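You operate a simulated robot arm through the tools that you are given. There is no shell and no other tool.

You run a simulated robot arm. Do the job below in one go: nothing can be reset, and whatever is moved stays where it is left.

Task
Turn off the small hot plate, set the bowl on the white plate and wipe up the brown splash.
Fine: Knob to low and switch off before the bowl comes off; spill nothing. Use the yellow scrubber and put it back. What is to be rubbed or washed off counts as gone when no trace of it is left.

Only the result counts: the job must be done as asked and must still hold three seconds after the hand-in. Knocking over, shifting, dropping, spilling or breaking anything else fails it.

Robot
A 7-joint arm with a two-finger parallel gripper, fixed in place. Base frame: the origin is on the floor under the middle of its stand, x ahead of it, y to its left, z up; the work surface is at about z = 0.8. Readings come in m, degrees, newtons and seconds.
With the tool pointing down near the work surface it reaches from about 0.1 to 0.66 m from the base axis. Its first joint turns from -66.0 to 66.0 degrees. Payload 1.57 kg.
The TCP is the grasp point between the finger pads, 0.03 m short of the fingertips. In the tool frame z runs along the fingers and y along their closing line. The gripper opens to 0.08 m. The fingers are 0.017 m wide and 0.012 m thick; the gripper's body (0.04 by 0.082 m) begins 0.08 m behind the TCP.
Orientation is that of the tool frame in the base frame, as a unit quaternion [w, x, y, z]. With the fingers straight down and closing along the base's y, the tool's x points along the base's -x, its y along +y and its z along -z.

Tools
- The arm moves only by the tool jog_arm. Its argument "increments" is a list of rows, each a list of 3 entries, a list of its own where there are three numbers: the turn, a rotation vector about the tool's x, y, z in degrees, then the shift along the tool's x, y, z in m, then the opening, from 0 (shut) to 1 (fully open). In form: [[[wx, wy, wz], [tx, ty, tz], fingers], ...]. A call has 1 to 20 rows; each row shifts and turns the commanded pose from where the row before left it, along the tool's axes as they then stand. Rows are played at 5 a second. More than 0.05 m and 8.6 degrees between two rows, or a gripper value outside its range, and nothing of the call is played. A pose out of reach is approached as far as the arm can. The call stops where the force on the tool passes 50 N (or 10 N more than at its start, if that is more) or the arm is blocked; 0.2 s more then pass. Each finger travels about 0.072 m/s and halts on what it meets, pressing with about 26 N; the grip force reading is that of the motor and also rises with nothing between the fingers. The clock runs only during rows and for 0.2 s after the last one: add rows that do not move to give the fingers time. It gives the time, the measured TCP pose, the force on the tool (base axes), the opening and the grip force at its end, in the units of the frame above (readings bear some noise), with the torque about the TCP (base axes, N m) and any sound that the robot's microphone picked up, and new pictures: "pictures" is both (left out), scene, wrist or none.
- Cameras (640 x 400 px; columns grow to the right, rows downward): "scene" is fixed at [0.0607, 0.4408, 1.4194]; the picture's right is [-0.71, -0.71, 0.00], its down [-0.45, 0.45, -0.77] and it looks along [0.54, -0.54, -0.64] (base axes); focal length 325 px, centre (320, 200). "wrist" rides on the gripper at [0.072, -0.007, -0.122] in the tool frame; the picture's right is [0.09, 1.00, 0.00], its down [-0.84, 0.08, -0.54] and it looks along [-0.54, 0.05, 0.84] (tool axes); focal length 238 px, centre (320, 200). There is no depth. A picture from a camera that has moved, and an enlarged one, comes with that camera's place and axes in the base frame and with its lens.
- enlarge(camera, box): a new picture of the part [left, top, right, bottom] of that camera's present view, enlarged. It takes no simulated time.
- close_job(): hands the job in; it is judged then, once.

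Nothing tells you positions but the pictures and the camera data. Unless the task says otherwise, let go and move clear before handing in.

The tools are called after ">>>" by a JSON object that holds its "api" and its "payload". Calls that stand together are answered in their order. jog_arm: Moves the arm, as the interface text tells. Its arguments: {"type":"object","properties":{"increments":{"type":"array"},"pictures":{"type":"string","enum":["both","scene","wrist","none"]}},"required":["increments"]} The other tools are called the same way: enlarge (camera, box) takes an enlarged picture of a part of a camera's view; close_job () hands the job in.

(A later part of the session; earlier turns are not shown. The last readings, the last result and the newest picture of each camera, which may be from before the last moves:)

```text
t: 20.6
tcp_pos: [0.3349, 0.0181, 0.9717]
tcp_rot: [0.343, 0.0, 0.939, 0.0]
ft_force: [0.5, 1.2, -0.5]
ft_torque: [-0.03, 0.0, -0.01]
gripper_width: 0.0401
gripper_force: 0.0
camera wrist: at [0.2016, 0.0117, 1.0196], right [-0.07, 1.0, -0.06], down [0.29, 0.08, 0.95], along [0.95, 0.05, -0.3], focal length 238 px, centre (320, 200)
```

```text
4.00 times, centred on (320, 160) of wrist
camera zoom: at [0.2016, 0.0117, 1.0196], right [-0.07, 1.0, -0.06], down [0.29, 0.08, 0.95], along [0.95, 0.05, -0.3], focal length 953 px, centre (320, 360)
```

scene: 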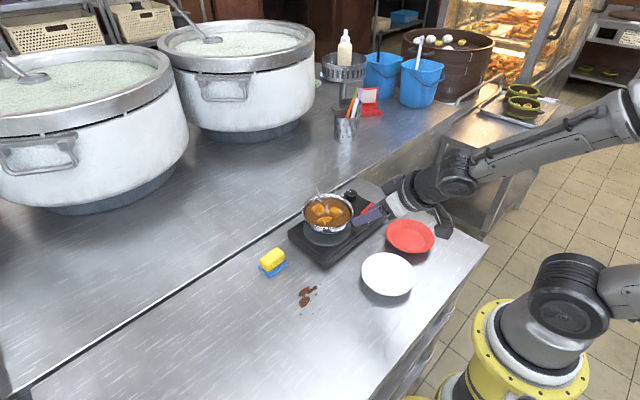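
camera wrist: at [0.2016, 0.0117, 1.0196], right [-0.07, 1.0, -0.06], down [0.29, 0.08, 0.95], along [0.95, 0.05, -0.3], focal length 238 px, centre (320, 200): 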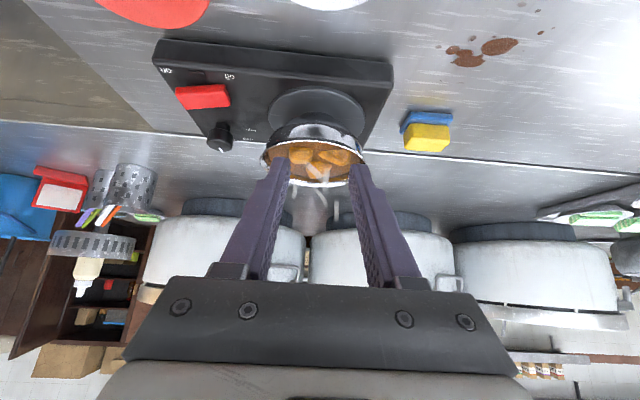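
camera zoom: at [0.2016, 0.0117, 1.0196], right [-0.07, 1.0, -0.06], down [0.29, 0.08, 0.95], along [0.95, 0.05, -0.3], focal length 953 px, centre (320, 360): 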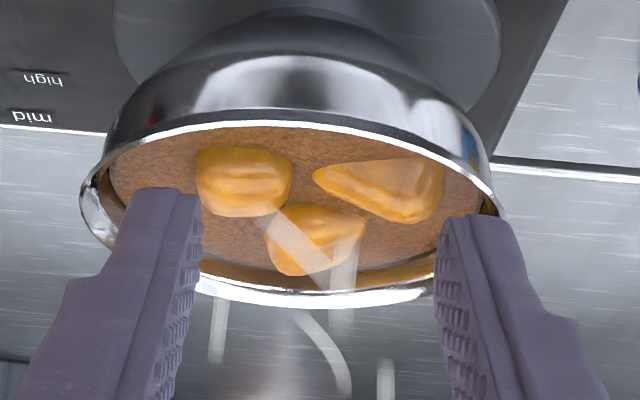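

This view shows the curved wall well. I'll enlarge both side profiles to measure the slope close to the rim.

>>> {"api": "enlarge", "payload": {"camera": "wrist", "box": [255, 115, 305, 165]}}

>>> {"api": "enlarge", "payload": {"camera": "wrist", "box": [330, 115, 380, 165]}}

```text
8.00 times, centred on (280, 140) of wrist
camera zoom: at [0.2016, 0.0117, 1.0196], right [-0.07, 1.0, -0.06], down [0.29, 0.08, 0.95], along [0.95, 0.05, -0.3], focal length 1907 px, centre (640, 680)
```

zoom: 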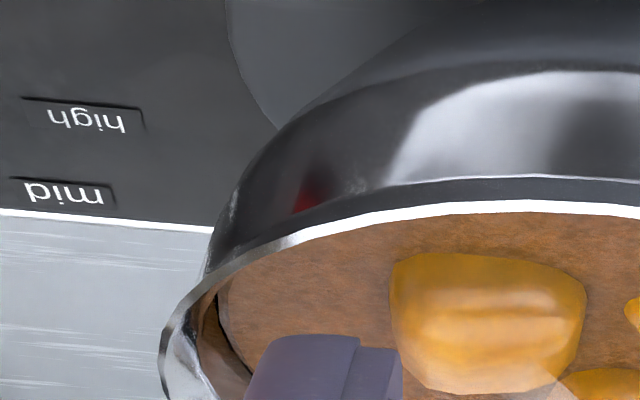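

```text
8.00 times, centred on (355, 140) of wrist
camera zoom: at [0.2016, 0.0117, 1.0196], right [-0.07, 1.0, -0.06], down [0.29, 0.08, 0.95], along [0.95, 0.05, -0.3], focal length 1907 px, centre (40, 680)
```

zoom: 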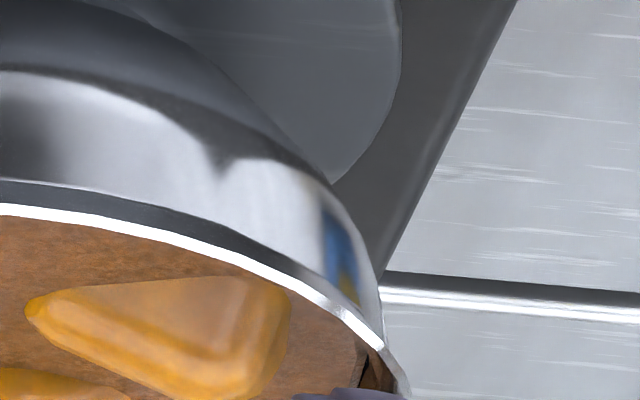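

The wall leans roughly 18–20° near the rim, with the stew about 1 cm down and a free gap on the bowl's -y side. I'll tilt the gripper 18° to match the wall and hover above the rim there with a narrow opening.

>>> {"api": "jog_arm", "payload": {"increments": [[[0, 0, 0], [-0.0193, 0, -0.023], 0.33], [[0, 0, 0], [-0.0193, 0, -0.023], 0.33], [[0, 8, 0], [0, 0, 0], 0.33], [[0, 8, 0], [0, 0, 0], 0.33], [[0, 8, 0], [0, 0, 0], 0.33], [[0, 8, 0], [0, 0, 0], 0.33], [[0, 8, 0], [0, 0, 0], 0.33], [[0, 0, 0], [-0.03, -0.0215, 0], 0.33], [[0, 0, 0], [-0.03, -0.0215, 0], 0.33], [[0, 0, 0], [-0.03, -0.0215, 0], 0.33], [[0, 0, 0], [-0.03, -0.0215, 0], 0.33], [[-6, 0, 0], [0, 0, 0], 0.33], [[-6, 0, 0], [0, 0, 0], 0.33], [[-6, 0, 0], [0, 0, 0], 0.33], [[0, 0, 0], [0, -0.0093, 0.0285], 0.33], [[0, 0, 0], [0, -0.0093, 0.0285], 0.33], [[0, 0, 0], [0, 0, 0], 0.33]], "pictures": "both"}}

>>> {"api": "enlarge", "payload": {"camera": "wrist", "box": [240, 110, 480, 260]}}

>>> {"api": "enlarge", "payload": {"camera": "scene", "box": [280, 140, 400, 240]}}

```text
t: 24.2
tcp_pos: [0.455, -0.0685, 0.9713]
tcp_rot: [0.0, -0.001, 0.988, 0.157]
ft_force: [0.1, 0.2, 0.0]
ft_torque: [0.01, -0.03, -0.01]
gripper_width: 0.0264
gripper_force: 0.2
camera wrist: at [0.3828, -0.1133, 1.0853], right [-0.09, 0.95, 0.31], down [0.84, -0.09, 0.54], along [0.54, 0.31, -0.78], focal length 238 px, centre (320, 200)
```

scene: 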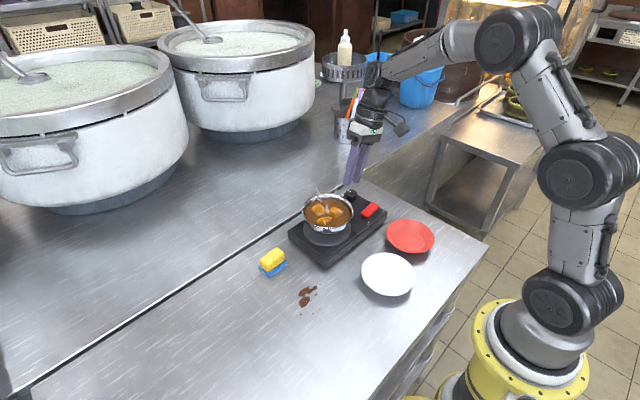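
wrist: 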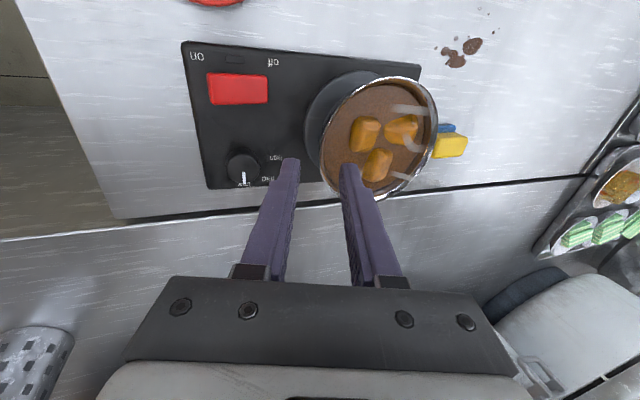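

```text
2.67 times, centred on (360, 185) of wrist
camera zoom: at [0.3828, -0.1133, 1.0853], right [-0.09, 0.95, 0.31], down [0.84, -0.09, 0.54], along [0.54, 0.31, -0.78], focal length 636 px, centre (213, 240)
```

zoom: 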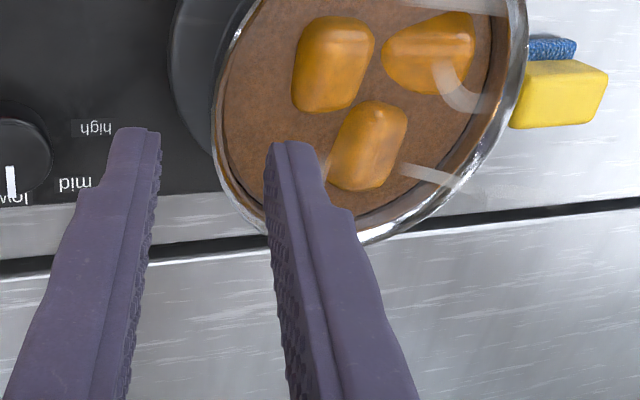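

```text
4.00 times, centred on (340, 190) of scene
camera zoom: at [0.0607, 0.4408, 1.4194], right [-0.71, -0.71, 0.0], down [-0.45, 0.45, -0.77], along [0.54, -0.54, -0.64], focal length 1301 px, centre (240, 240)
```

zoom: 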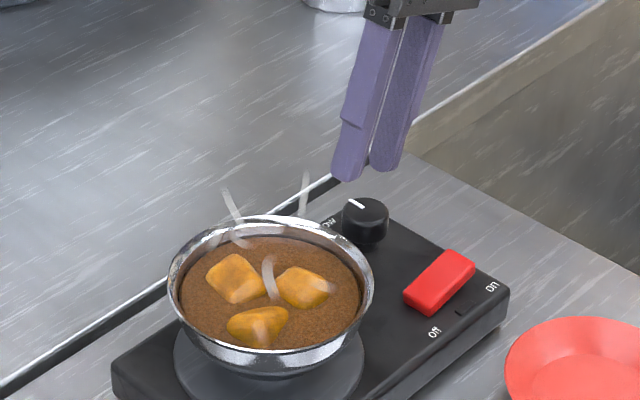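

The fingers straddle close to the left rim, and the wall seems a few millimetres right of the tool axis. I'll enlarge that spot for a precise offset.

>>> {"api": "enlarge", "payload": {"camera": "wrist", "box": [290, 115, 350, 175]}}

```text
6.67 times, centred on (320, 145) of wrist
camera zoom: at [0.3828, -0.1133, 1.0853], right [-0.09, 0.95, 0.31], down [0.84, -0.09, 0.54], along [0.54, 0.31, -0.78], focal length 1589 px, centre (320, 567)
```

zoom: 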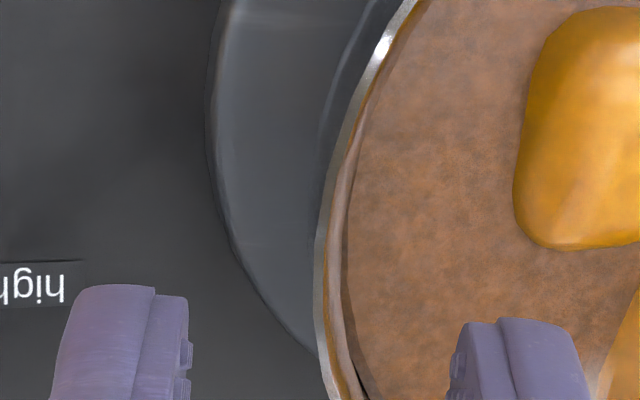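

The rim lines up with the tool axis within about 1 mm, and the inner wall leans a bit more than 18°. I'll add 4° of tilt and approach part way, then check again.

>>> {"api": "jog_arm", "payload": {"increments": [[[-4, 0, 0], [0, 0, 0], 0.35], [[0, 0, 0], [0, -0.0042, 0.018], 0.35], [[0, 0, 0], [0, 0, 0.017], 0.35], [[0, 0, 0], [0, 0, 0], 0.35]], "pictures": "both"}}

>>> {"api": "enlarge", "payload": {"camera": "wrist", "box": [280, 120, 370, 195]}}

>>> {"api": "enlarge", "payload": {"camera": "scene", "box": [300, 155, 380, 225]}}

```text
t: 25.2
tcp_pos: [0.4546, -0.0603, 0.9368]
tcp_rot: [0.0, 0.0, 0.982, 0.191]
ft_force: [-0.2, 0.3, 0.0]
ft_torque: [-0.02, -0.03, -0.01]
gripper_width: 0.028
gripper_force: 0.2
camera wrist: at [0.3824, -0.1119, 1.048], right [-0.09, 0.92, 0.37], down [0.84, -0.13, 0.53], along [0.54, 0.36, -0.76], focal length 238 px, centre (320, 200)
```

scene: 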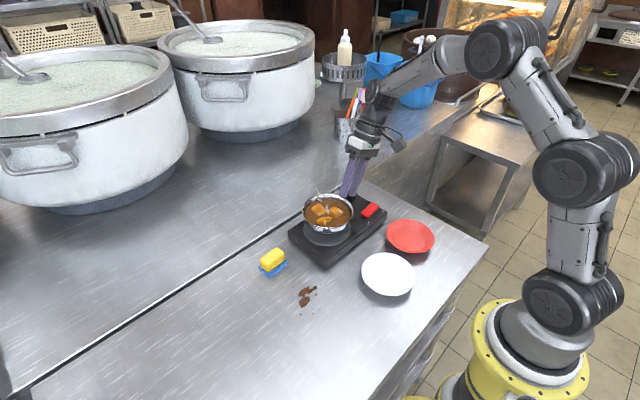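
wrist: 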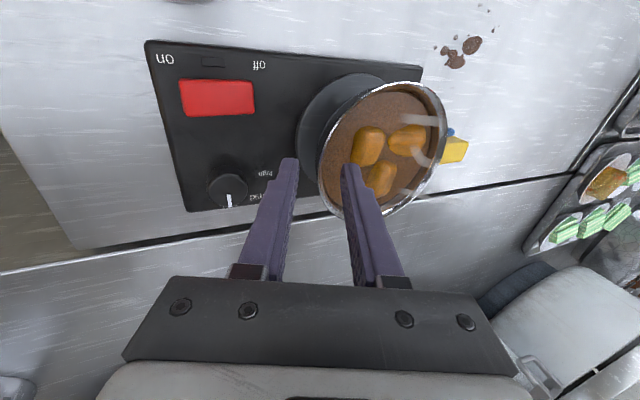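

```text
5.33 times, centred on (325, 158) of wrist
camera zoom: at [0.3824, -0.1119, 1.048], right [-0.09, 0.92, 0.37], down [0.84, -0.13, 0.53], along [0.54, 0.36, -0.76], focal length 1271 px, centre (293, 427)
```

zoom: 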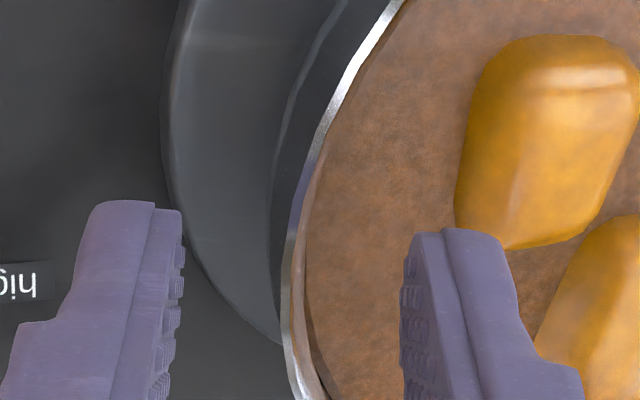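

```text
5.71 times, centred on (340, 190) of scene
camera zoom: at [0.0607, 0.4408, 1.4194], right [-0.71, -0.71, 0.0], down [-0.45, 0.45, -0.77], along [0.54, -0.54, -0.64], focal length 1859 px, centre (206, 257)
```

zoom: 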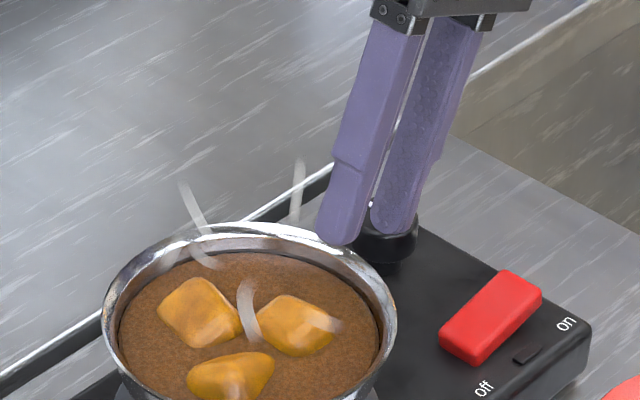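

The rim is centred between the fingertips to within about 0.5 mm. I'll move down another 14 mm and look again to judge the depth.

>>> {"api": "jog_arm", "payload": {"increments": [[[0, 0, 0], [0, 0, 0.007], 0.35], [[0, 0, 0], [0, 0, 0.007], 0.35], [[0, 0, 0], [0, 0, 0], 0.35]], "pictures": "both"}}

>>> {"api": "enlarge", "payload": {"camera": "wrist", "box": [280, 130, 370, 205]}}

>>> {"api": "enlarge", "payload": {"camera": "scene", "box": [315, 175, 370, 220]}}

```text
t: 26.0
tcp_pos: [0.4548, -0.0543, 0.9239]
tcp_rot: [0.0, 0.0, 0.982, 0.19]
ft_force: [0.2, 0.0, -0.1]
ft_torque: [0.01, 0.0, -0.03]
gripper_width: 0.0283
gripper_force: 0.1
camera wrist: at [0.3827, -0.1061, 1.0357], right [-0.09, 0.92, 0.37], down [0.84, -0.13, 0.53], along [0.54, 0.36, -0.76], focal length 238 px, centre (320, 200)
```

scene: 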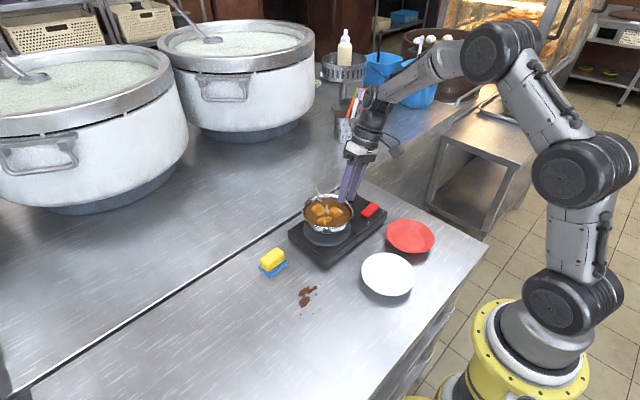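
wrist: 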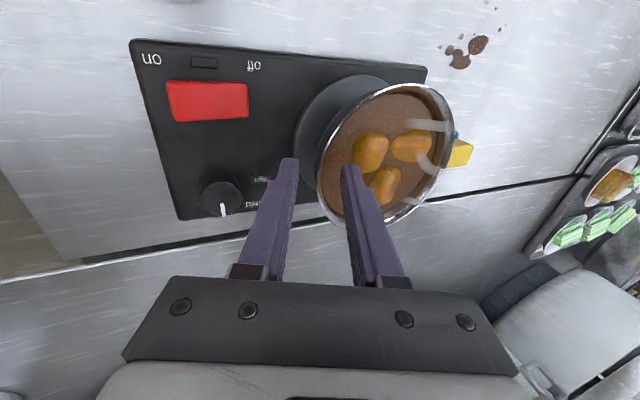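

```text
5.33 times, centred on (325, 168) of wrist
camera zoom: at [0.3827, -0.1061, 1.0357], right [-0.09, 0.92, 0.37], down [0.84, -0.13, 0.53], along [0.54, 0.36, -0.76], focal length 1271 px, centre (293, 373)
```

zoom: 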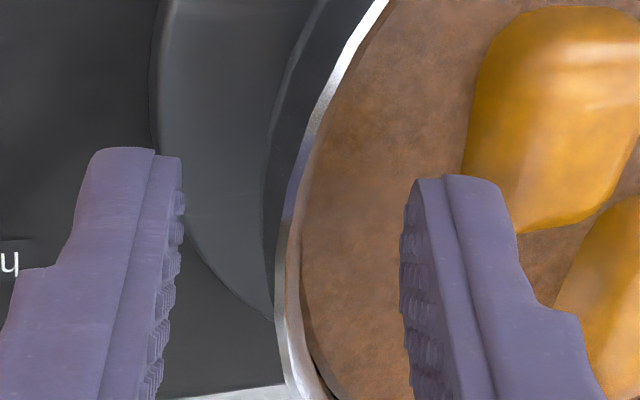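

```text
8.89 times, centred on (342, 198) of scene
camera zoom: at [0.0607, 0.4408, 1.4194], right [-0.71, -0.71, 0.0], down [-0.45, 0.45, -0.77], along [0.54, -0.54, -0.64], focal length 2892 px, centre (120, 222)
```

zoom: 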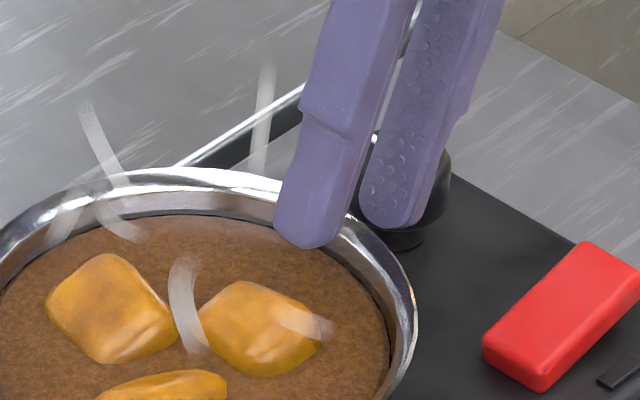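

The rim still passes midway between the pads. I'll go the last 10.5 mm with a 0.7 mm correction and check before closing.

>>> {"api": "jog_arm", "payload": {"increments": [[[0, 0, 0], [0, -0.0007, 0.005], 0.35], [[0, 0, 0], [0, 0, 0.0055], 0.35], [[0, 0, 0], [0, 0, 0], 0.35]], "pictures": "both"}}

>>> {"api": "enlarge", "payload": {"camera": "wrist", "box": [280, 130, 370, 205]}}

>>> {"api": "enlarge", "payload": {"camera": "scene", "box": [315, 175, 370, 220]}}

```text
t: 26.8
tcp_pos: [0.4556, -0.0504, 0.9138]
tcp_rot: [0.0, 0.0, 0.982, 0.191]
ft_force: [-0.1, -0.9, -0.3]
ft_torque: [-0.01, 0.0, 0.03]
gripper_width: 0.0281
gripper_force: 0.0
camera wrist: at [0.3827, -0.1029, 1.0256], right [-0.09, 0.92, 0.37], down [0.84, -0.13, 0.53], along [0.54, 0.36, -0.76], focal length 238 px, centre (320, 200)
```

scene: 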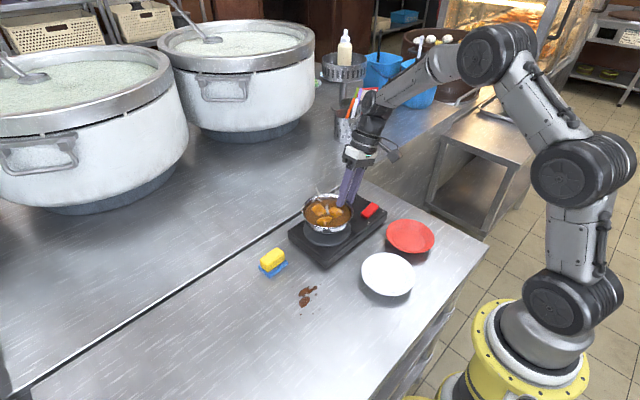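
wrist: 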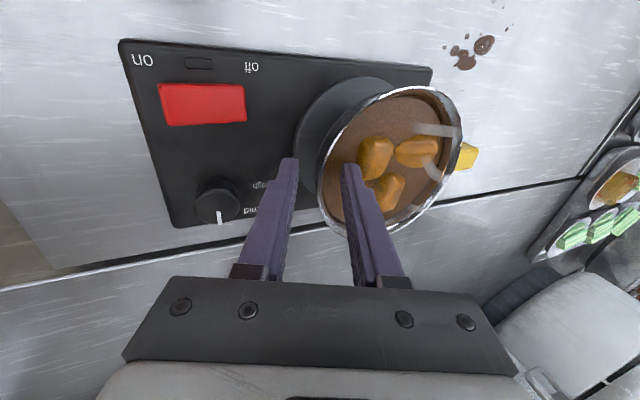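

```text
5.33 times, centred on (325, 168) of wrist
camera zoom: at [0.3827, -0.1029, 1.0256], right [-0.09, 0.92, 0.37], down [0.84, -0.13, 0.53], along [0.54, 0.36, -0.76], focal length 1271 px, centre (293, 373)
```

zoom: 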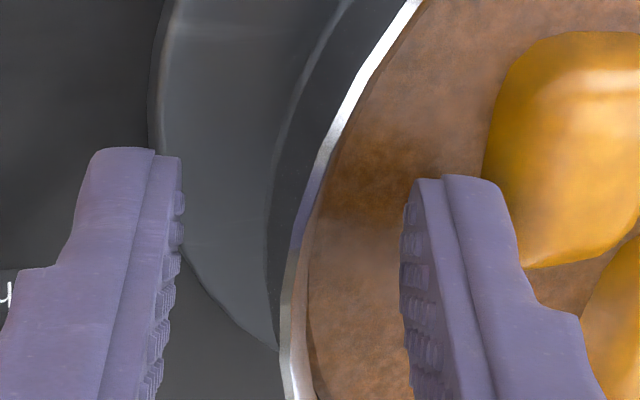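

```text
8.89 times, centred on (342, 198) of scene
camera zoom: at [0.0607, 0.4408, 1.4194], right [-0.71, -0.71, 0.0], down [-0.45, 0.45, -0.77], along [0.54, -0.54, -0.64], focal length 2892 px, centre (120, 222)
```

zoom: 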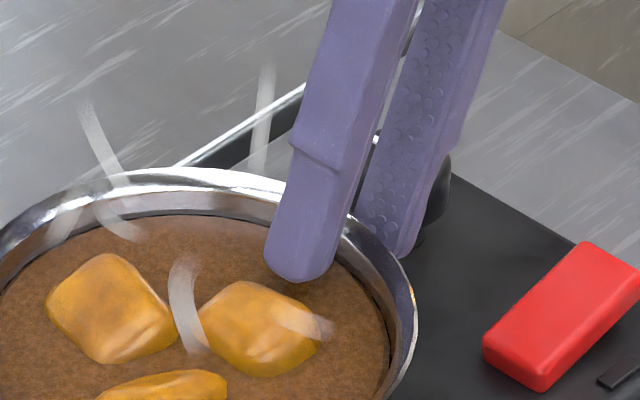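

The wall is centred and the inner fingertip is just at the stew surface. I'll go 3 mm deeper for a firmer hold and close slowly.

>>> {"api": "jog_arm", "payload": {"increments": [[[0, 0, 0], [0, 0, 0.003], 0.35], [[0, 0, 0], [0, 0, 0], 0.28], [[0, 0, 0], [0, 0, 0], 0.2], [[0, 0, 0], [0, 0, 0], 0.13], [[0, 0, 0], [0, 0, 0], 0.07], [[0, 0, 0], [0, 0, 0], 0.0], [[0, 0, 0], [0, 0, 0], 0.0]], "pictures": "both"}}

>>> {"api": "enlarge", "payload": {"camera": "wrist", "box": [260, 70, 480, 250]}}

>>> {"api": "enlarge", "payload": {"camera": "scene", "box": [295, 175, 370, 250]}}

```text
t: 28.4
tcp_pos: [0.4572, -0.05, 0.9128]
tcp_rot: [0.002, 0.0, 0.982, 0.191]
ft_force: [2.9, 1.6, 9.1]
ft_torque: [0.74, 0.11, -0.23]
gripper_width: 0.007
gripper_force: 25.3
camera wrist: at [0.3833, -0.1016, 1.024], right [-0.09, 0.92, 0.37], down [0.84, -0.13, 0.53], along [0.54, 0.36, -0.76], focal length 238 px, centre (320, 200)
```

scene: 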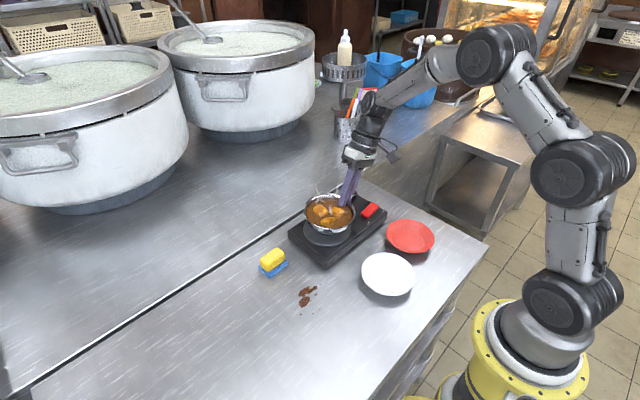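
wrist: 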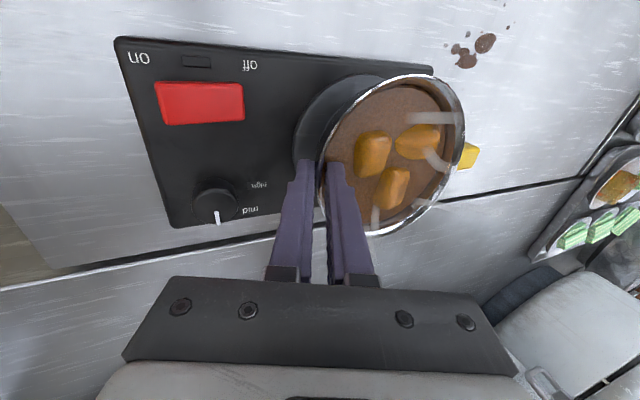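

```text
2.22 times, centred on (370, 160) of wrist
camera zoom: at [0.3833, -0.1016, 1.024], right [-0.09, 0.92, 0.37], down [0.84, -0.13, 0.53], along [0.54, 0.36, -0.76], focal length 530 px, centre (209, 289)
```

zoom: 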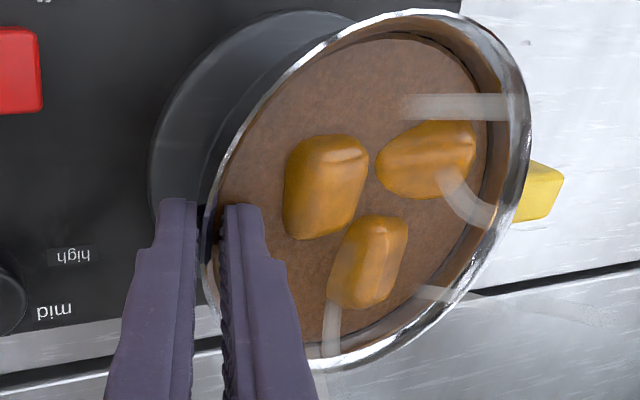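

```text
5.33 times, centred on (332, 212) of scene
camera zoom: at [0.0606, 0.4408, 1.4193], right [-0.71, -0.71, 0.0], down [-0.45, 0.45, -0.77], along [0.54, -0.54, -0.64], focal length 1735 px, centre (253, 133)
```

zoom: 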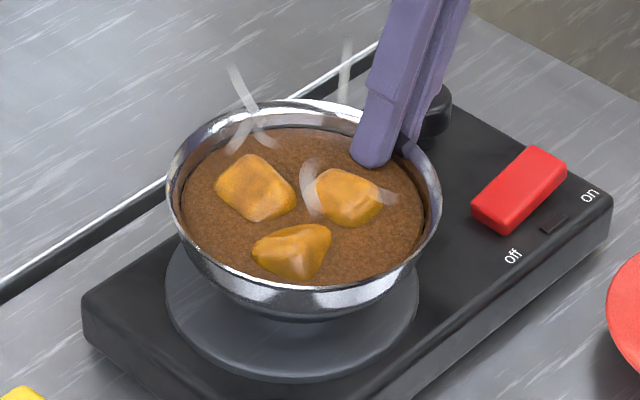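

The rim is gripped (width 7 mm). Some torque reads on the tool, so before lifting I'll compare the bowl's attitude with the earlier enlarged view.

>>> {"api": "enlarge", "payload": {"camera": "scene", "box": [298, 185, 358, 245]}}

>>> {"api": "enlarge", "payload": {"camera": "wrist", "box": [280, 110, 370, 200]}}

```text
6.67 times, centred on (328, 215) of scene
camera zoom: at [0.0606, 0.4408, 1.4193], right [-0.71, -0.71, 0.0], down [-0.45, 0.45, -0.77], along [0.54, -0.54, -0.64], focal length 2169 px, centre (267, 100)
```

zoom: 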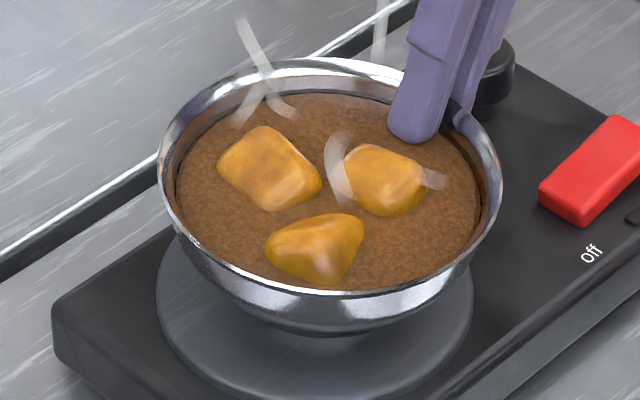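

```text
4.44 times, centred on (325, 155) of wrist
camera zoom: at [0.3833, -0.1016, 1.024], right [-0.09, 0.92, 0.37], down [0.84, -0.13, 0.53], along [0.54, 0.36, -0.76], focal length 1059 px, centre (298, 400)
```

zoom: 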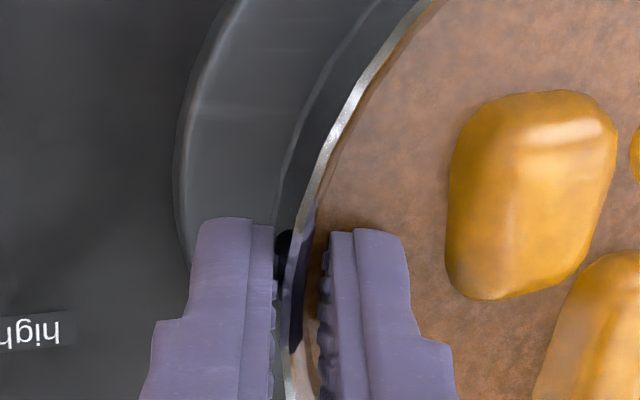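

The bowl slid about 4 mm while closing, and the torque suggests the wall leans more than my 22°. I'll tilt 4° more about the grip point while holding, and read the torque.

>>> {"api": "jog_arm", "payload": {"increments": [[[-2, 0, 0], [0, -0.0007, 0], 0], [[-2, 0, 0], [0, -0.0007, 0], 0], [[0, 0, 0], [0, 0, 0], 0]], "pictures": "none"}}

>>> {"api": "enlarge", "payload": {"camera": "scene", "box": [298, 185, 358, 245]}}

```text
t: 29.2
tcp_pos: [0.4546, -0.0527, 0.9119]
tcp_rot: [0.001, 0.0, 0.974, 0.226]
ft_force: [5.3, 0.9, 12.0]
ft_torque: [0.59, -0.05, -0.33]
gripper_width: 0.0059
gripper_force: 25.9
```

```text
6.67 times, centred on (328, 215) of scene
camera zoom: at [0.0606, 0.4408, 1.4193], right [-0.71, -0.71, 0.0], down [-0.45, 0.45, -0.77], along [0.54, -0.54, -0.64], focal length 2169 px, centre (267, 100)
```

zoom: 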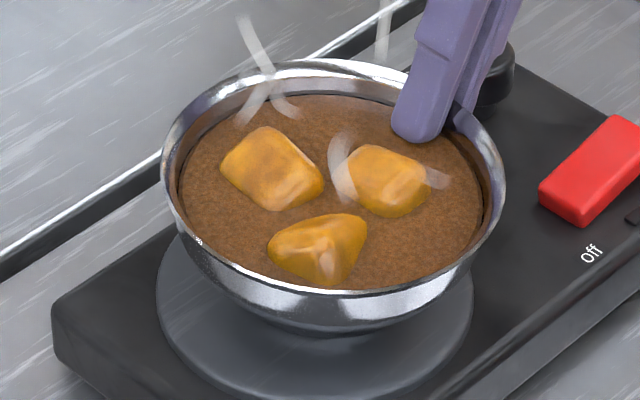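

The width dropped to 5.9 mm, so the pads are seating better. I'll tilt another 4° and ease up slightly.

>>> {"api": "jog_arm", "payload": {"increments": [[[-2, 0, 0], [0, -0.0007, -0.0005], 0], [[-2, 0, 0], [0, -0.0007, -0.0005], 0], [[0, 0, 0], [0, 0, 0], 0]], "pictures": "none"}}

>>> {"api": "enlarge", "payload": {"camera": "scene", "box": [298, 185, 358, 245]}}

>>> {"api": "enlarge", "payload": {"camera": "wrist", "box": [260, 70, 480, 250]}}

```text
t: 30.0
tcp_pos: [0.4539, -0.0532, 0.9107]
tcp_rot: [-0.001, 0.0, 0.966, 0.259]
ft_force: [3.1, 0.0, 4.6]
ft_torque: [0.17, 0.05, -0.12]
gripper_width: 0.0044
gripper_force: 25.3
```

```text
6.67 times, centred on (328, 215) of scene
camera zoom: at [0.0606, 0.4408, 1.4194], right [-0.71, -0.71, 0.0], down [-0.45, 0.45, -0.77], along [0.54, -0.54, -0.64], focal length 2169 px, centre (267, 100)
```

zoom: 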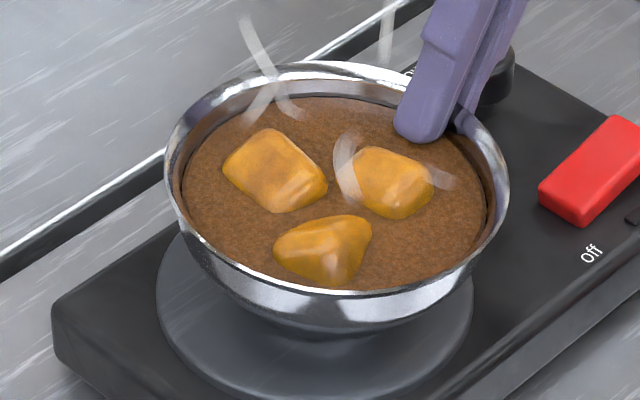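

```text
2.22 times, centred on (370, 160) of wrist
camera zoom: at [0.3826, -0.1198, 1.0136], right [-0.09, 0.86, 0.5], down [0.84, -0.2, 0.51], along [0.54, 0.46, -0.7], focal length 530 px, centre (209, 289)
```

zoom: 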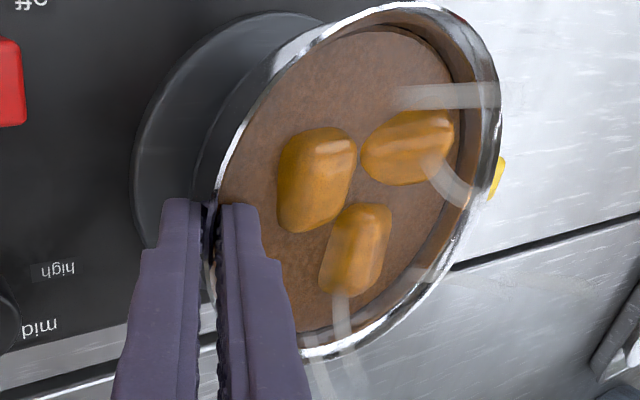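

Width is 4.4 mm now and the torque nearly gone. I'll continue another 3° to find where the pads lie flat on the wall.

>>> {"api": "jog_arm", "payload": {"increments": [[[-1.5, 0, 0], [0, -0.0005, -0.0003], 0], [[-1.5, 0, 0], [0, -0.0005, -0.0003], 0], [[0, 0, 0], [0, 0, 0], 0]], "pictures": "none"}}

>>> {"api": "enlarge", "payload": {"camera": "scene", "box": [298, 185, 358, 245]}}

```text
t: 30.8
tcp_pos: [0.4549, -0.0541, 0.9098]
tcp_rot: [-0.001, 0.001, 0.959, 0.284]
ft_force: [0.1, 0.1, -3.6]
ft_torque: [-0.24, -0.02, -0.01]
gripper_width: 0.0042
gripper_force: 24.6
```

```text
6.67 times, centred on (328, 215) of scene
camera zoom: at [0.0607, 0.4408, 1.4193], right [-0.71, -0.71, 0.0], down [-0.45, 0.45, -0.77], along [0.54, -0.54, -0.64], focal length 2169 px, centre (267, 100)
```

zoom: 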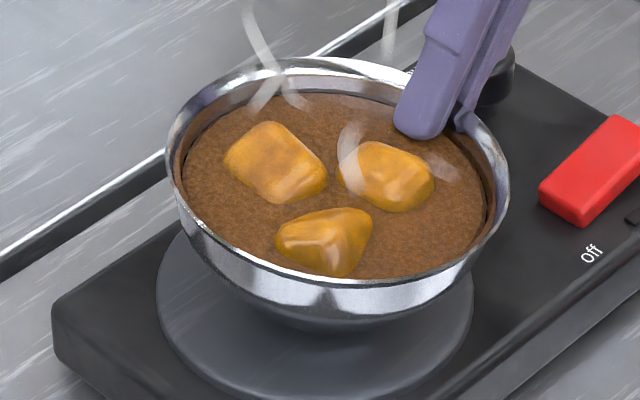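

The tool now carries about 3.6 N with the matching moment, so the bowl (about 0.37 kg) is held firmly. I'll lift 1 cm straight up and check its level.

>>> {"api": "jog_arm", "payload": {"increments": [[[0, 0, 0], [0, 0.0016, -0.0025], 0], [[0, 0, 0], [0, 0.0019, -0.003], 0], [[0, 0, 0], [0, 0.0019, -0.003], 0], [[0, 0, 0], [0, 0, 0], 0]], "pictures": "wrist"}}

>>> {"api": "enlarge", "payload": {"camera": "scene", "box": [298, 180, 358, 240]}}

>>> {"api": "enlarge", "payload": {"camera": "wrist", "box": [260, 60, 500, 250]}}

```text
t: 31.8
tcp_pos: [0.4569, -0.054, 0.9217]
tcp_rot: [0.0, 0.0, 0.959, 0.284]
ft_force: [0.6, -0.2, -3.8]
ft_torque: [-0.23, 0.01, -0.04]
gripper_width: 0.0043
gripper_force: 24.8
camera wrist: at [0.3839, -0.1256, 1.0203], right [-0.09, 0.84, 0.54], down [0.84, -0.23, 0.5], along [0.54, 0.5, -0.68], focal length 238 px, centre (320, 200)
```

wrist: 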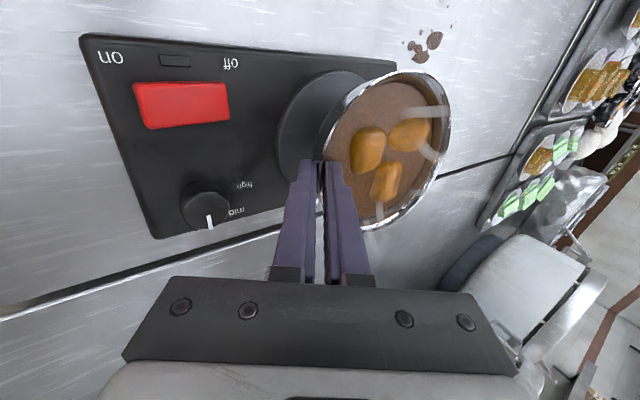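

```text
6.67 times, centred on (328, 210) of scene
camera zoom: at [0.0607, 0.4408, 1.4193], right [-0.71, -0.71, 0.0], down [-0.45, 0.45, -0.77], along [0.54, -0.54, -0.64], focal length 2169 px, centre (267, 133)
```

zoom: 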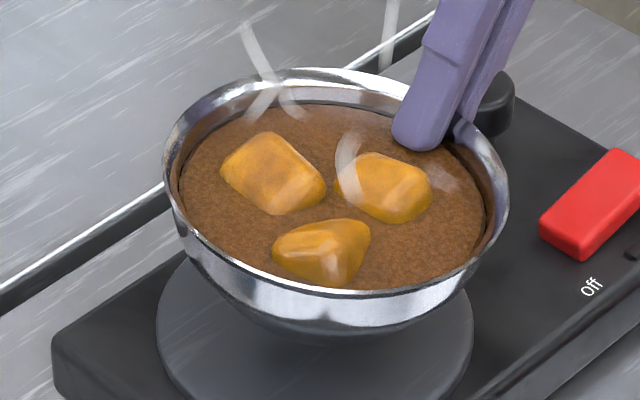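

```text
2.11 times, centred on (380, 155) of wrist
camera zoom: at [0.3839, -0.1256, 1.0203], right [-0.09, 0.84, 0.54], down [0.84, -0.23, 0.5], along [0.54, 0.5, -0.68], focal length 502 px, centre (194, 295)
```

zoom: 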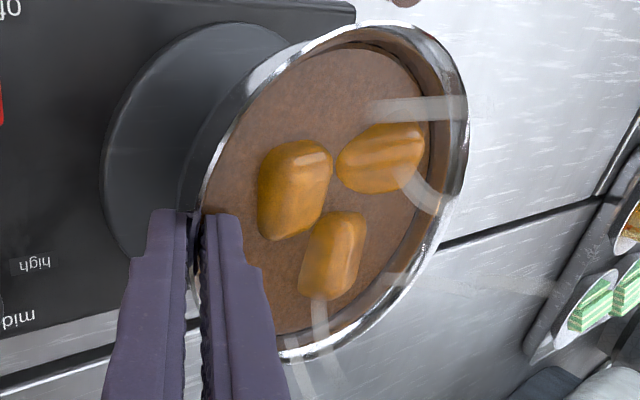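

The bowl hangs free and steady. I'll enlarge both rim edges to measure any tilt.

>>> {"api": "enlarge", "payload": {"camera": "scene", "box": [300, 190, 330, 220]}}

>>> {"api": "enlarge", "payload": {"camera": "scene", "box": [330, 190, 360, 220]}}

```text
13.33 times, centred on (315, 205) of scene
camera zoom: at [0.0607, 0.4408, 1.4193], right [-0.71, -0.71, 0.0], down [-0.45, 0.45, -0.77], along [0.54, -0.54, -0.64], focal length 4338 px, centre (387, 133)
```

zoom: 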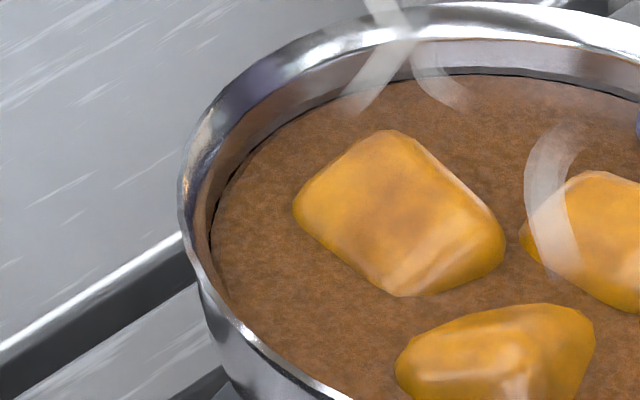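

```text
13.33 times, centred on (345, 205) of scene
camera zoom: at [0.0607, 0.4408, 1.4193], right [-0.71, -0.71, 0.0], down [-0.45, 0.45, -0.77], along [0.54, -0.54, -0.64], focal length 4338 px, centre (-13, 133)
```

zoom: 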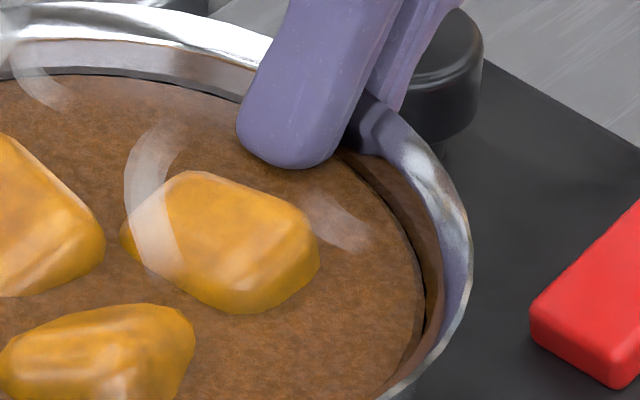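

The two edges look unequal, so I'll enlarge each extreme further to quantify the tilt.

>>> {"api": "enlarge", "payload": {"camera": "scene", "box": [300, 195, 312, 215]}}

>>> {"api": "enlarge", "payload": {"camera": "scene", "box": [346, 195, 358, 215]}}

>>> {"api": "enlarge", "payload": {"camera": "scene", "box": [290, 185, 370, 245]}}

```text
16.00 times, centred on (306, 205) of scene
camera zoom: at [0.0607, 0.4408, 1.4193], right [-0.71, -0.71, 0.0], down [-0.45, 0.45, -0.77], along [0.54, -0.54, -0.64], focal length 5205 px, centre (544, 120)
```

zoom: 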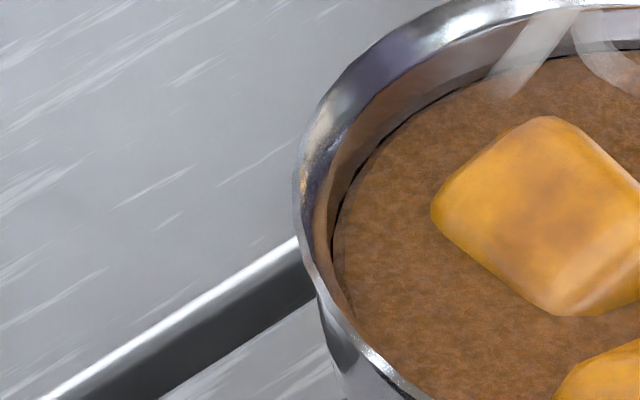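

```text
16.00 times, centred on (352, 205) of scene
camera zoom: at [0.0607, 0.4408, 1.4193], right [-0.71, -0.71, 0.0], down [-0.45, 0.45, -0.77], along [0.54, -0.54, -0.64], focal length 5205 px, centre (-192, 120)
```

zoom: 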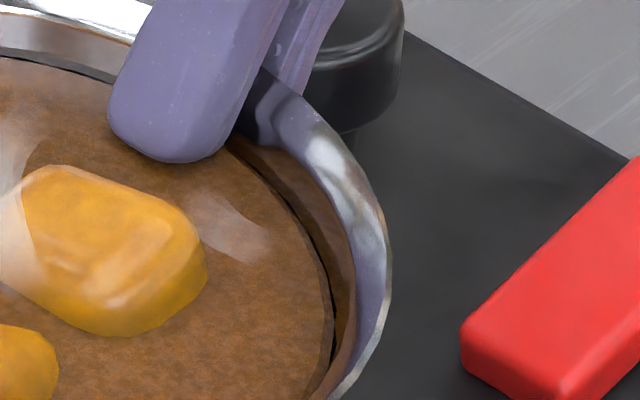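

```text
6.67 times, centred on (330, 215) of scene
camera zoom: at [0.0607, 0.4408, 1.4193], right [-0.71, -0.71, 0.0], down [-0.45, 0.45, -0.77], along [0.54, -0.54, -0.64], focal length 2169 px, centre (253, 100)
```

zoom: 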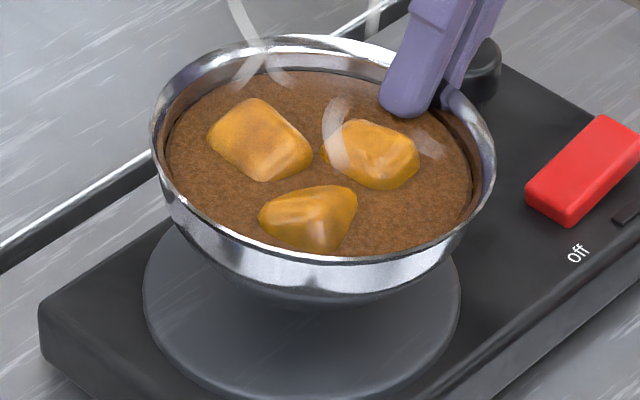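

The bowl is tilted with its far-left side roughly 6–7° up. I'll lift a little more and rotate the tool back by about 5° to level it, then measure again.

>>> {"api": "jog_arm", "payload": {"increments": [[[0, 0, 0], [0, 0.0027, -0.0042], 0], [[0, 0, 0], [0, 0.0027, -0.0042], 0], [[1.25, 0.5, 0.35], [0, 0, 0], 0], [[1.25, 0.5, 0.35], [0, 0, 0], 0], [[1.25, 0.5, 0.35], [0, 0, 0], 0], [[1.25, 0.5, 0.35], [0, 0, 0], 0], [[0, 0, 0], [0, 0, 0], 0]], "pictures": "wrist"}}

>>> {"api": "enlarge", "payload": {"camera": "scene", "box": [290, 180, 370, 240]}}

>>> {"api": "enlarge", "payload": {"camera": "scene", "box": [300, 190, 312, 210]}}

>>> {"api": "enlarge", "payload": {"camera": "scene", "box": [346, 190, 358, 210]}}

```text
t: 33.4
tcp_pos: [0.4565, -0.0546, 0.9304]
tcp_rot: [-0.021, 0.007, 0.97, 0.242]
ft_force: [-0.4, -1.6, -2.9]
ft_torque: [-0.21, -0.03, -0.02]
gripper_width: 0.0046
gripper_force: 24.4
camera wrist: at [0.3877, -0.1172, 1.0389], right [-0.07, 0.88, 0.47], down [0.86, -0.19, 0.48], along [0.51, 0.44, -0.74], focal length 238 px, centre (320, 200)
```

wrist: 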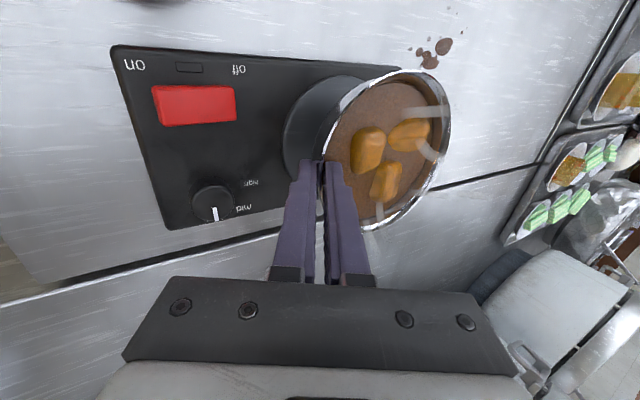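

```text
6.67 times, centred on (330, 210) of scene
camera zoom: at [0.0607, 0.4408, 1.4193], right [-0.71, -0.71, 0.0], down [-0.45, 0.45, -0.77], along [0.54, -0.54, -0.64], focal length 2169 px, centre (253, 133)
```

zoom: 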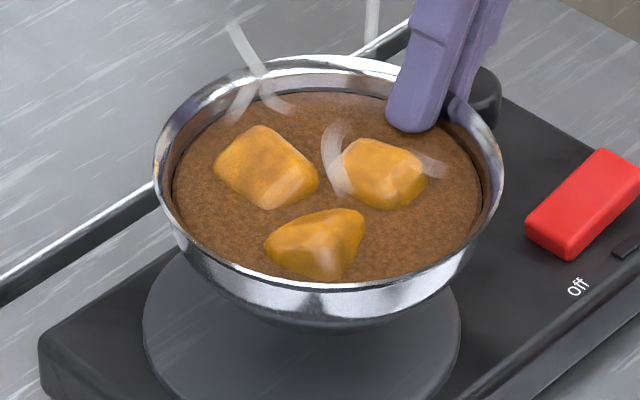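

```text
16.00 times, centred on (306, 200) of scene
camera zoom: at [0.0607, 0.4408, 1.4193], right [-0.71, -0.71, 0.0], down [-0.45, 0.45, -0.77], along [0.54, -0.54, -0.64], focal length 5205 px, centre (544, 200)
```

zoom: 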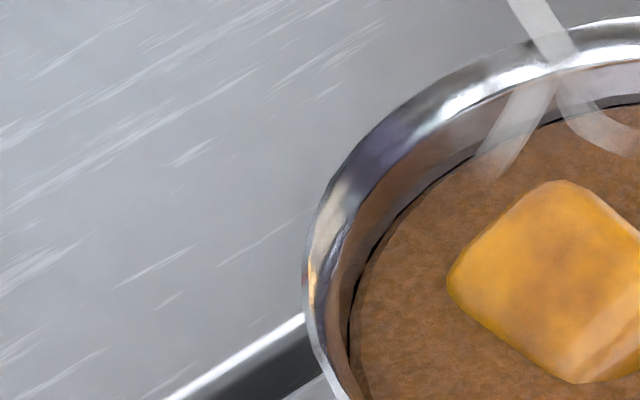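

```text
16.00 times, centred on (352, 200) of scene
camera zoom: at [0.0607, 0.4408, 1.4193], right [-0.71, -0.71, 0.0], down [-0.45, 0.45, -0.77], along [0.54, -0.54, -0.64], focal length 5205 px, centre (-192, 200)
```

zoom: 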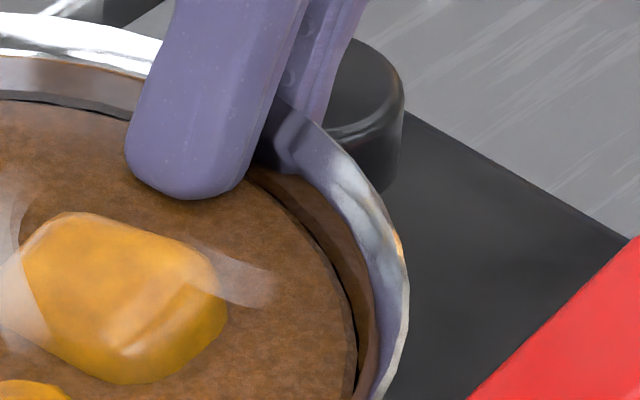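

Tilt is down to about 2.5°, still nothing spilled. I'll trim the level a bit more, lift 2 cm and carry the bowl slowly toward the white plate, whose centre I take as (0.273, 0.012).

>>> {"api": "jog_arm", "payload": {"increments": [[[0.75, 0.6, 0.35], [0, 0, 0], 0], [[0.75, 0.6, 0.35], [0, 0, 0], 0], [[0, 0, 0], [0.0007, 0.0045, -0.009], 0], [[0, 0, 0], [0.0007, 0.0045, -0.009], 0], [[0, 0, 0], [0.008, -0.0003, 0.0005], 0], [[0, 0, 0], [0.0149, -0.0005, 0.0009], 0], [[0, 0, 0], [0.0149, -0.0005, 0.0009], 0], [[0, 0, 0], [0.0149, -0.0005, 0.0009], 0], [[0, 0, 0], [0.0149, -0.0005, 0.0009], 0], [[0, 0, 0], [0.0149, -0.0005, 0.0009], 0], [[0, 0, 0], [0.0149, -0.0005, 0.0009], 0], [[0, 0, 0], [0.0149, -0.0005, 0.0009], 0], [[0, 0, 0], [0.0149, -0.0005, 0.0009], 0], [[0, 0, 0], [0.0149, -0.0005, 0.0009], 0], [[0, 0, 0], [0.0149, -0.0005, 0.0009], 0], [[0, 0, 0], [0.0149, -0.0005, 0.0009], 0], [[0, 0, 0], [0.007, -0.0002, 0.0004], 0], [[0, 0, 0], [0, 0, 0], 0]], "pictures": "both"}}

>>> {"api": "enlarge", "payload": {"camera": "scene", "box": [340, 210, 440, 310]}}

>>> {"api": "enlarge", "payload": {"camera": "wrist", "box": [220, 40, 480, 240]}}

```text
t: 37.2
tcp_pos: [0.2764, -0.0541, 0.9501]
tcp_rot: [-0.031, 0.01, 0.973, 0.229]
ft_force: [0.6, 0.1, -3.8]
ft_torque: [-0.23, -0.03, -0.04]
gripper_width: 0.0042
gripper_force: 24.6
camera wrist: at [0.2108, -0.1137, 1.0626], right [-0.06, 0.89, 0.45], down [0.87, -0.18, 0.46], along [0.49, 0.42, -0.76], focal length 238 px, centre (320, 200)
```

scene: 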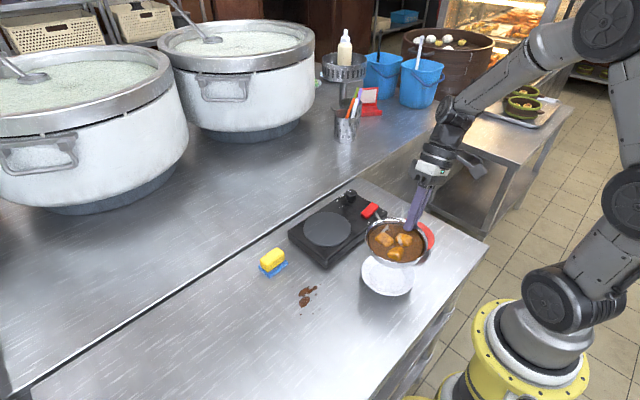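
wrist: 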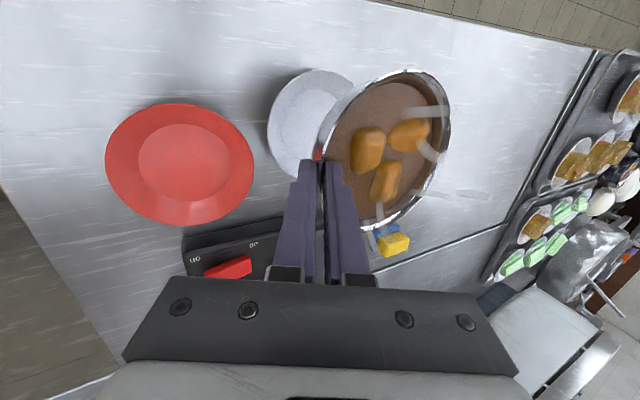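

```text
4.00 times, centred on (390, 260) of scene
camera zoom: at [0.0607, 0.4408, 1.4193], right [-0.71, -0.71, 0.0], down [-0.45, 0.45, -0.77], along [0.54, -0.54, -0.64], focal length 1301 px, centre (40, -40)
```

zoom: 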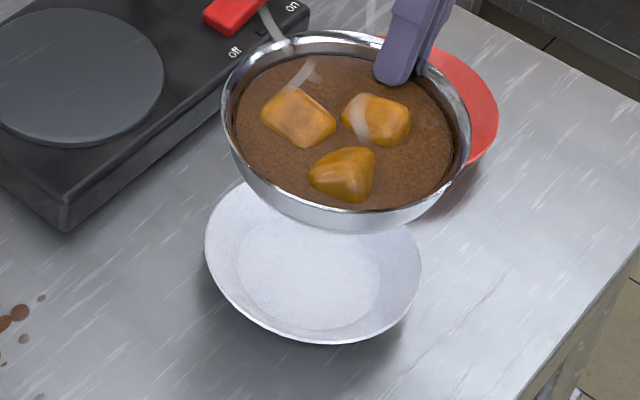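

```text
2.00 times, centred on (350, 140) of wrist
camera zoom: at [0.2108, -0.1137, 1.0626], right [-0.06, 0.89, 0.45], down [0.87, -0.18, 0.46], along [0.49, 0.42, -0.76], focal length 477 px, centre (260, 320)
```

zoom: 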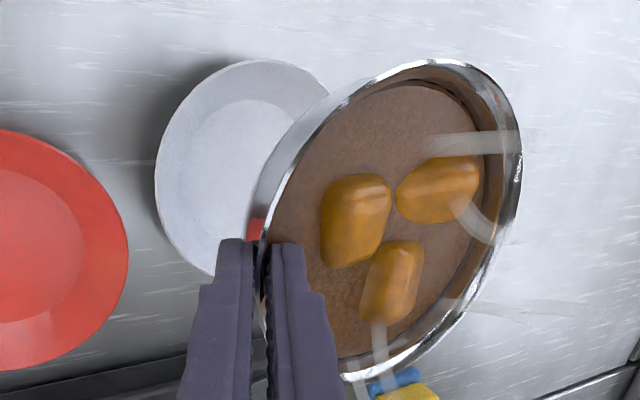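

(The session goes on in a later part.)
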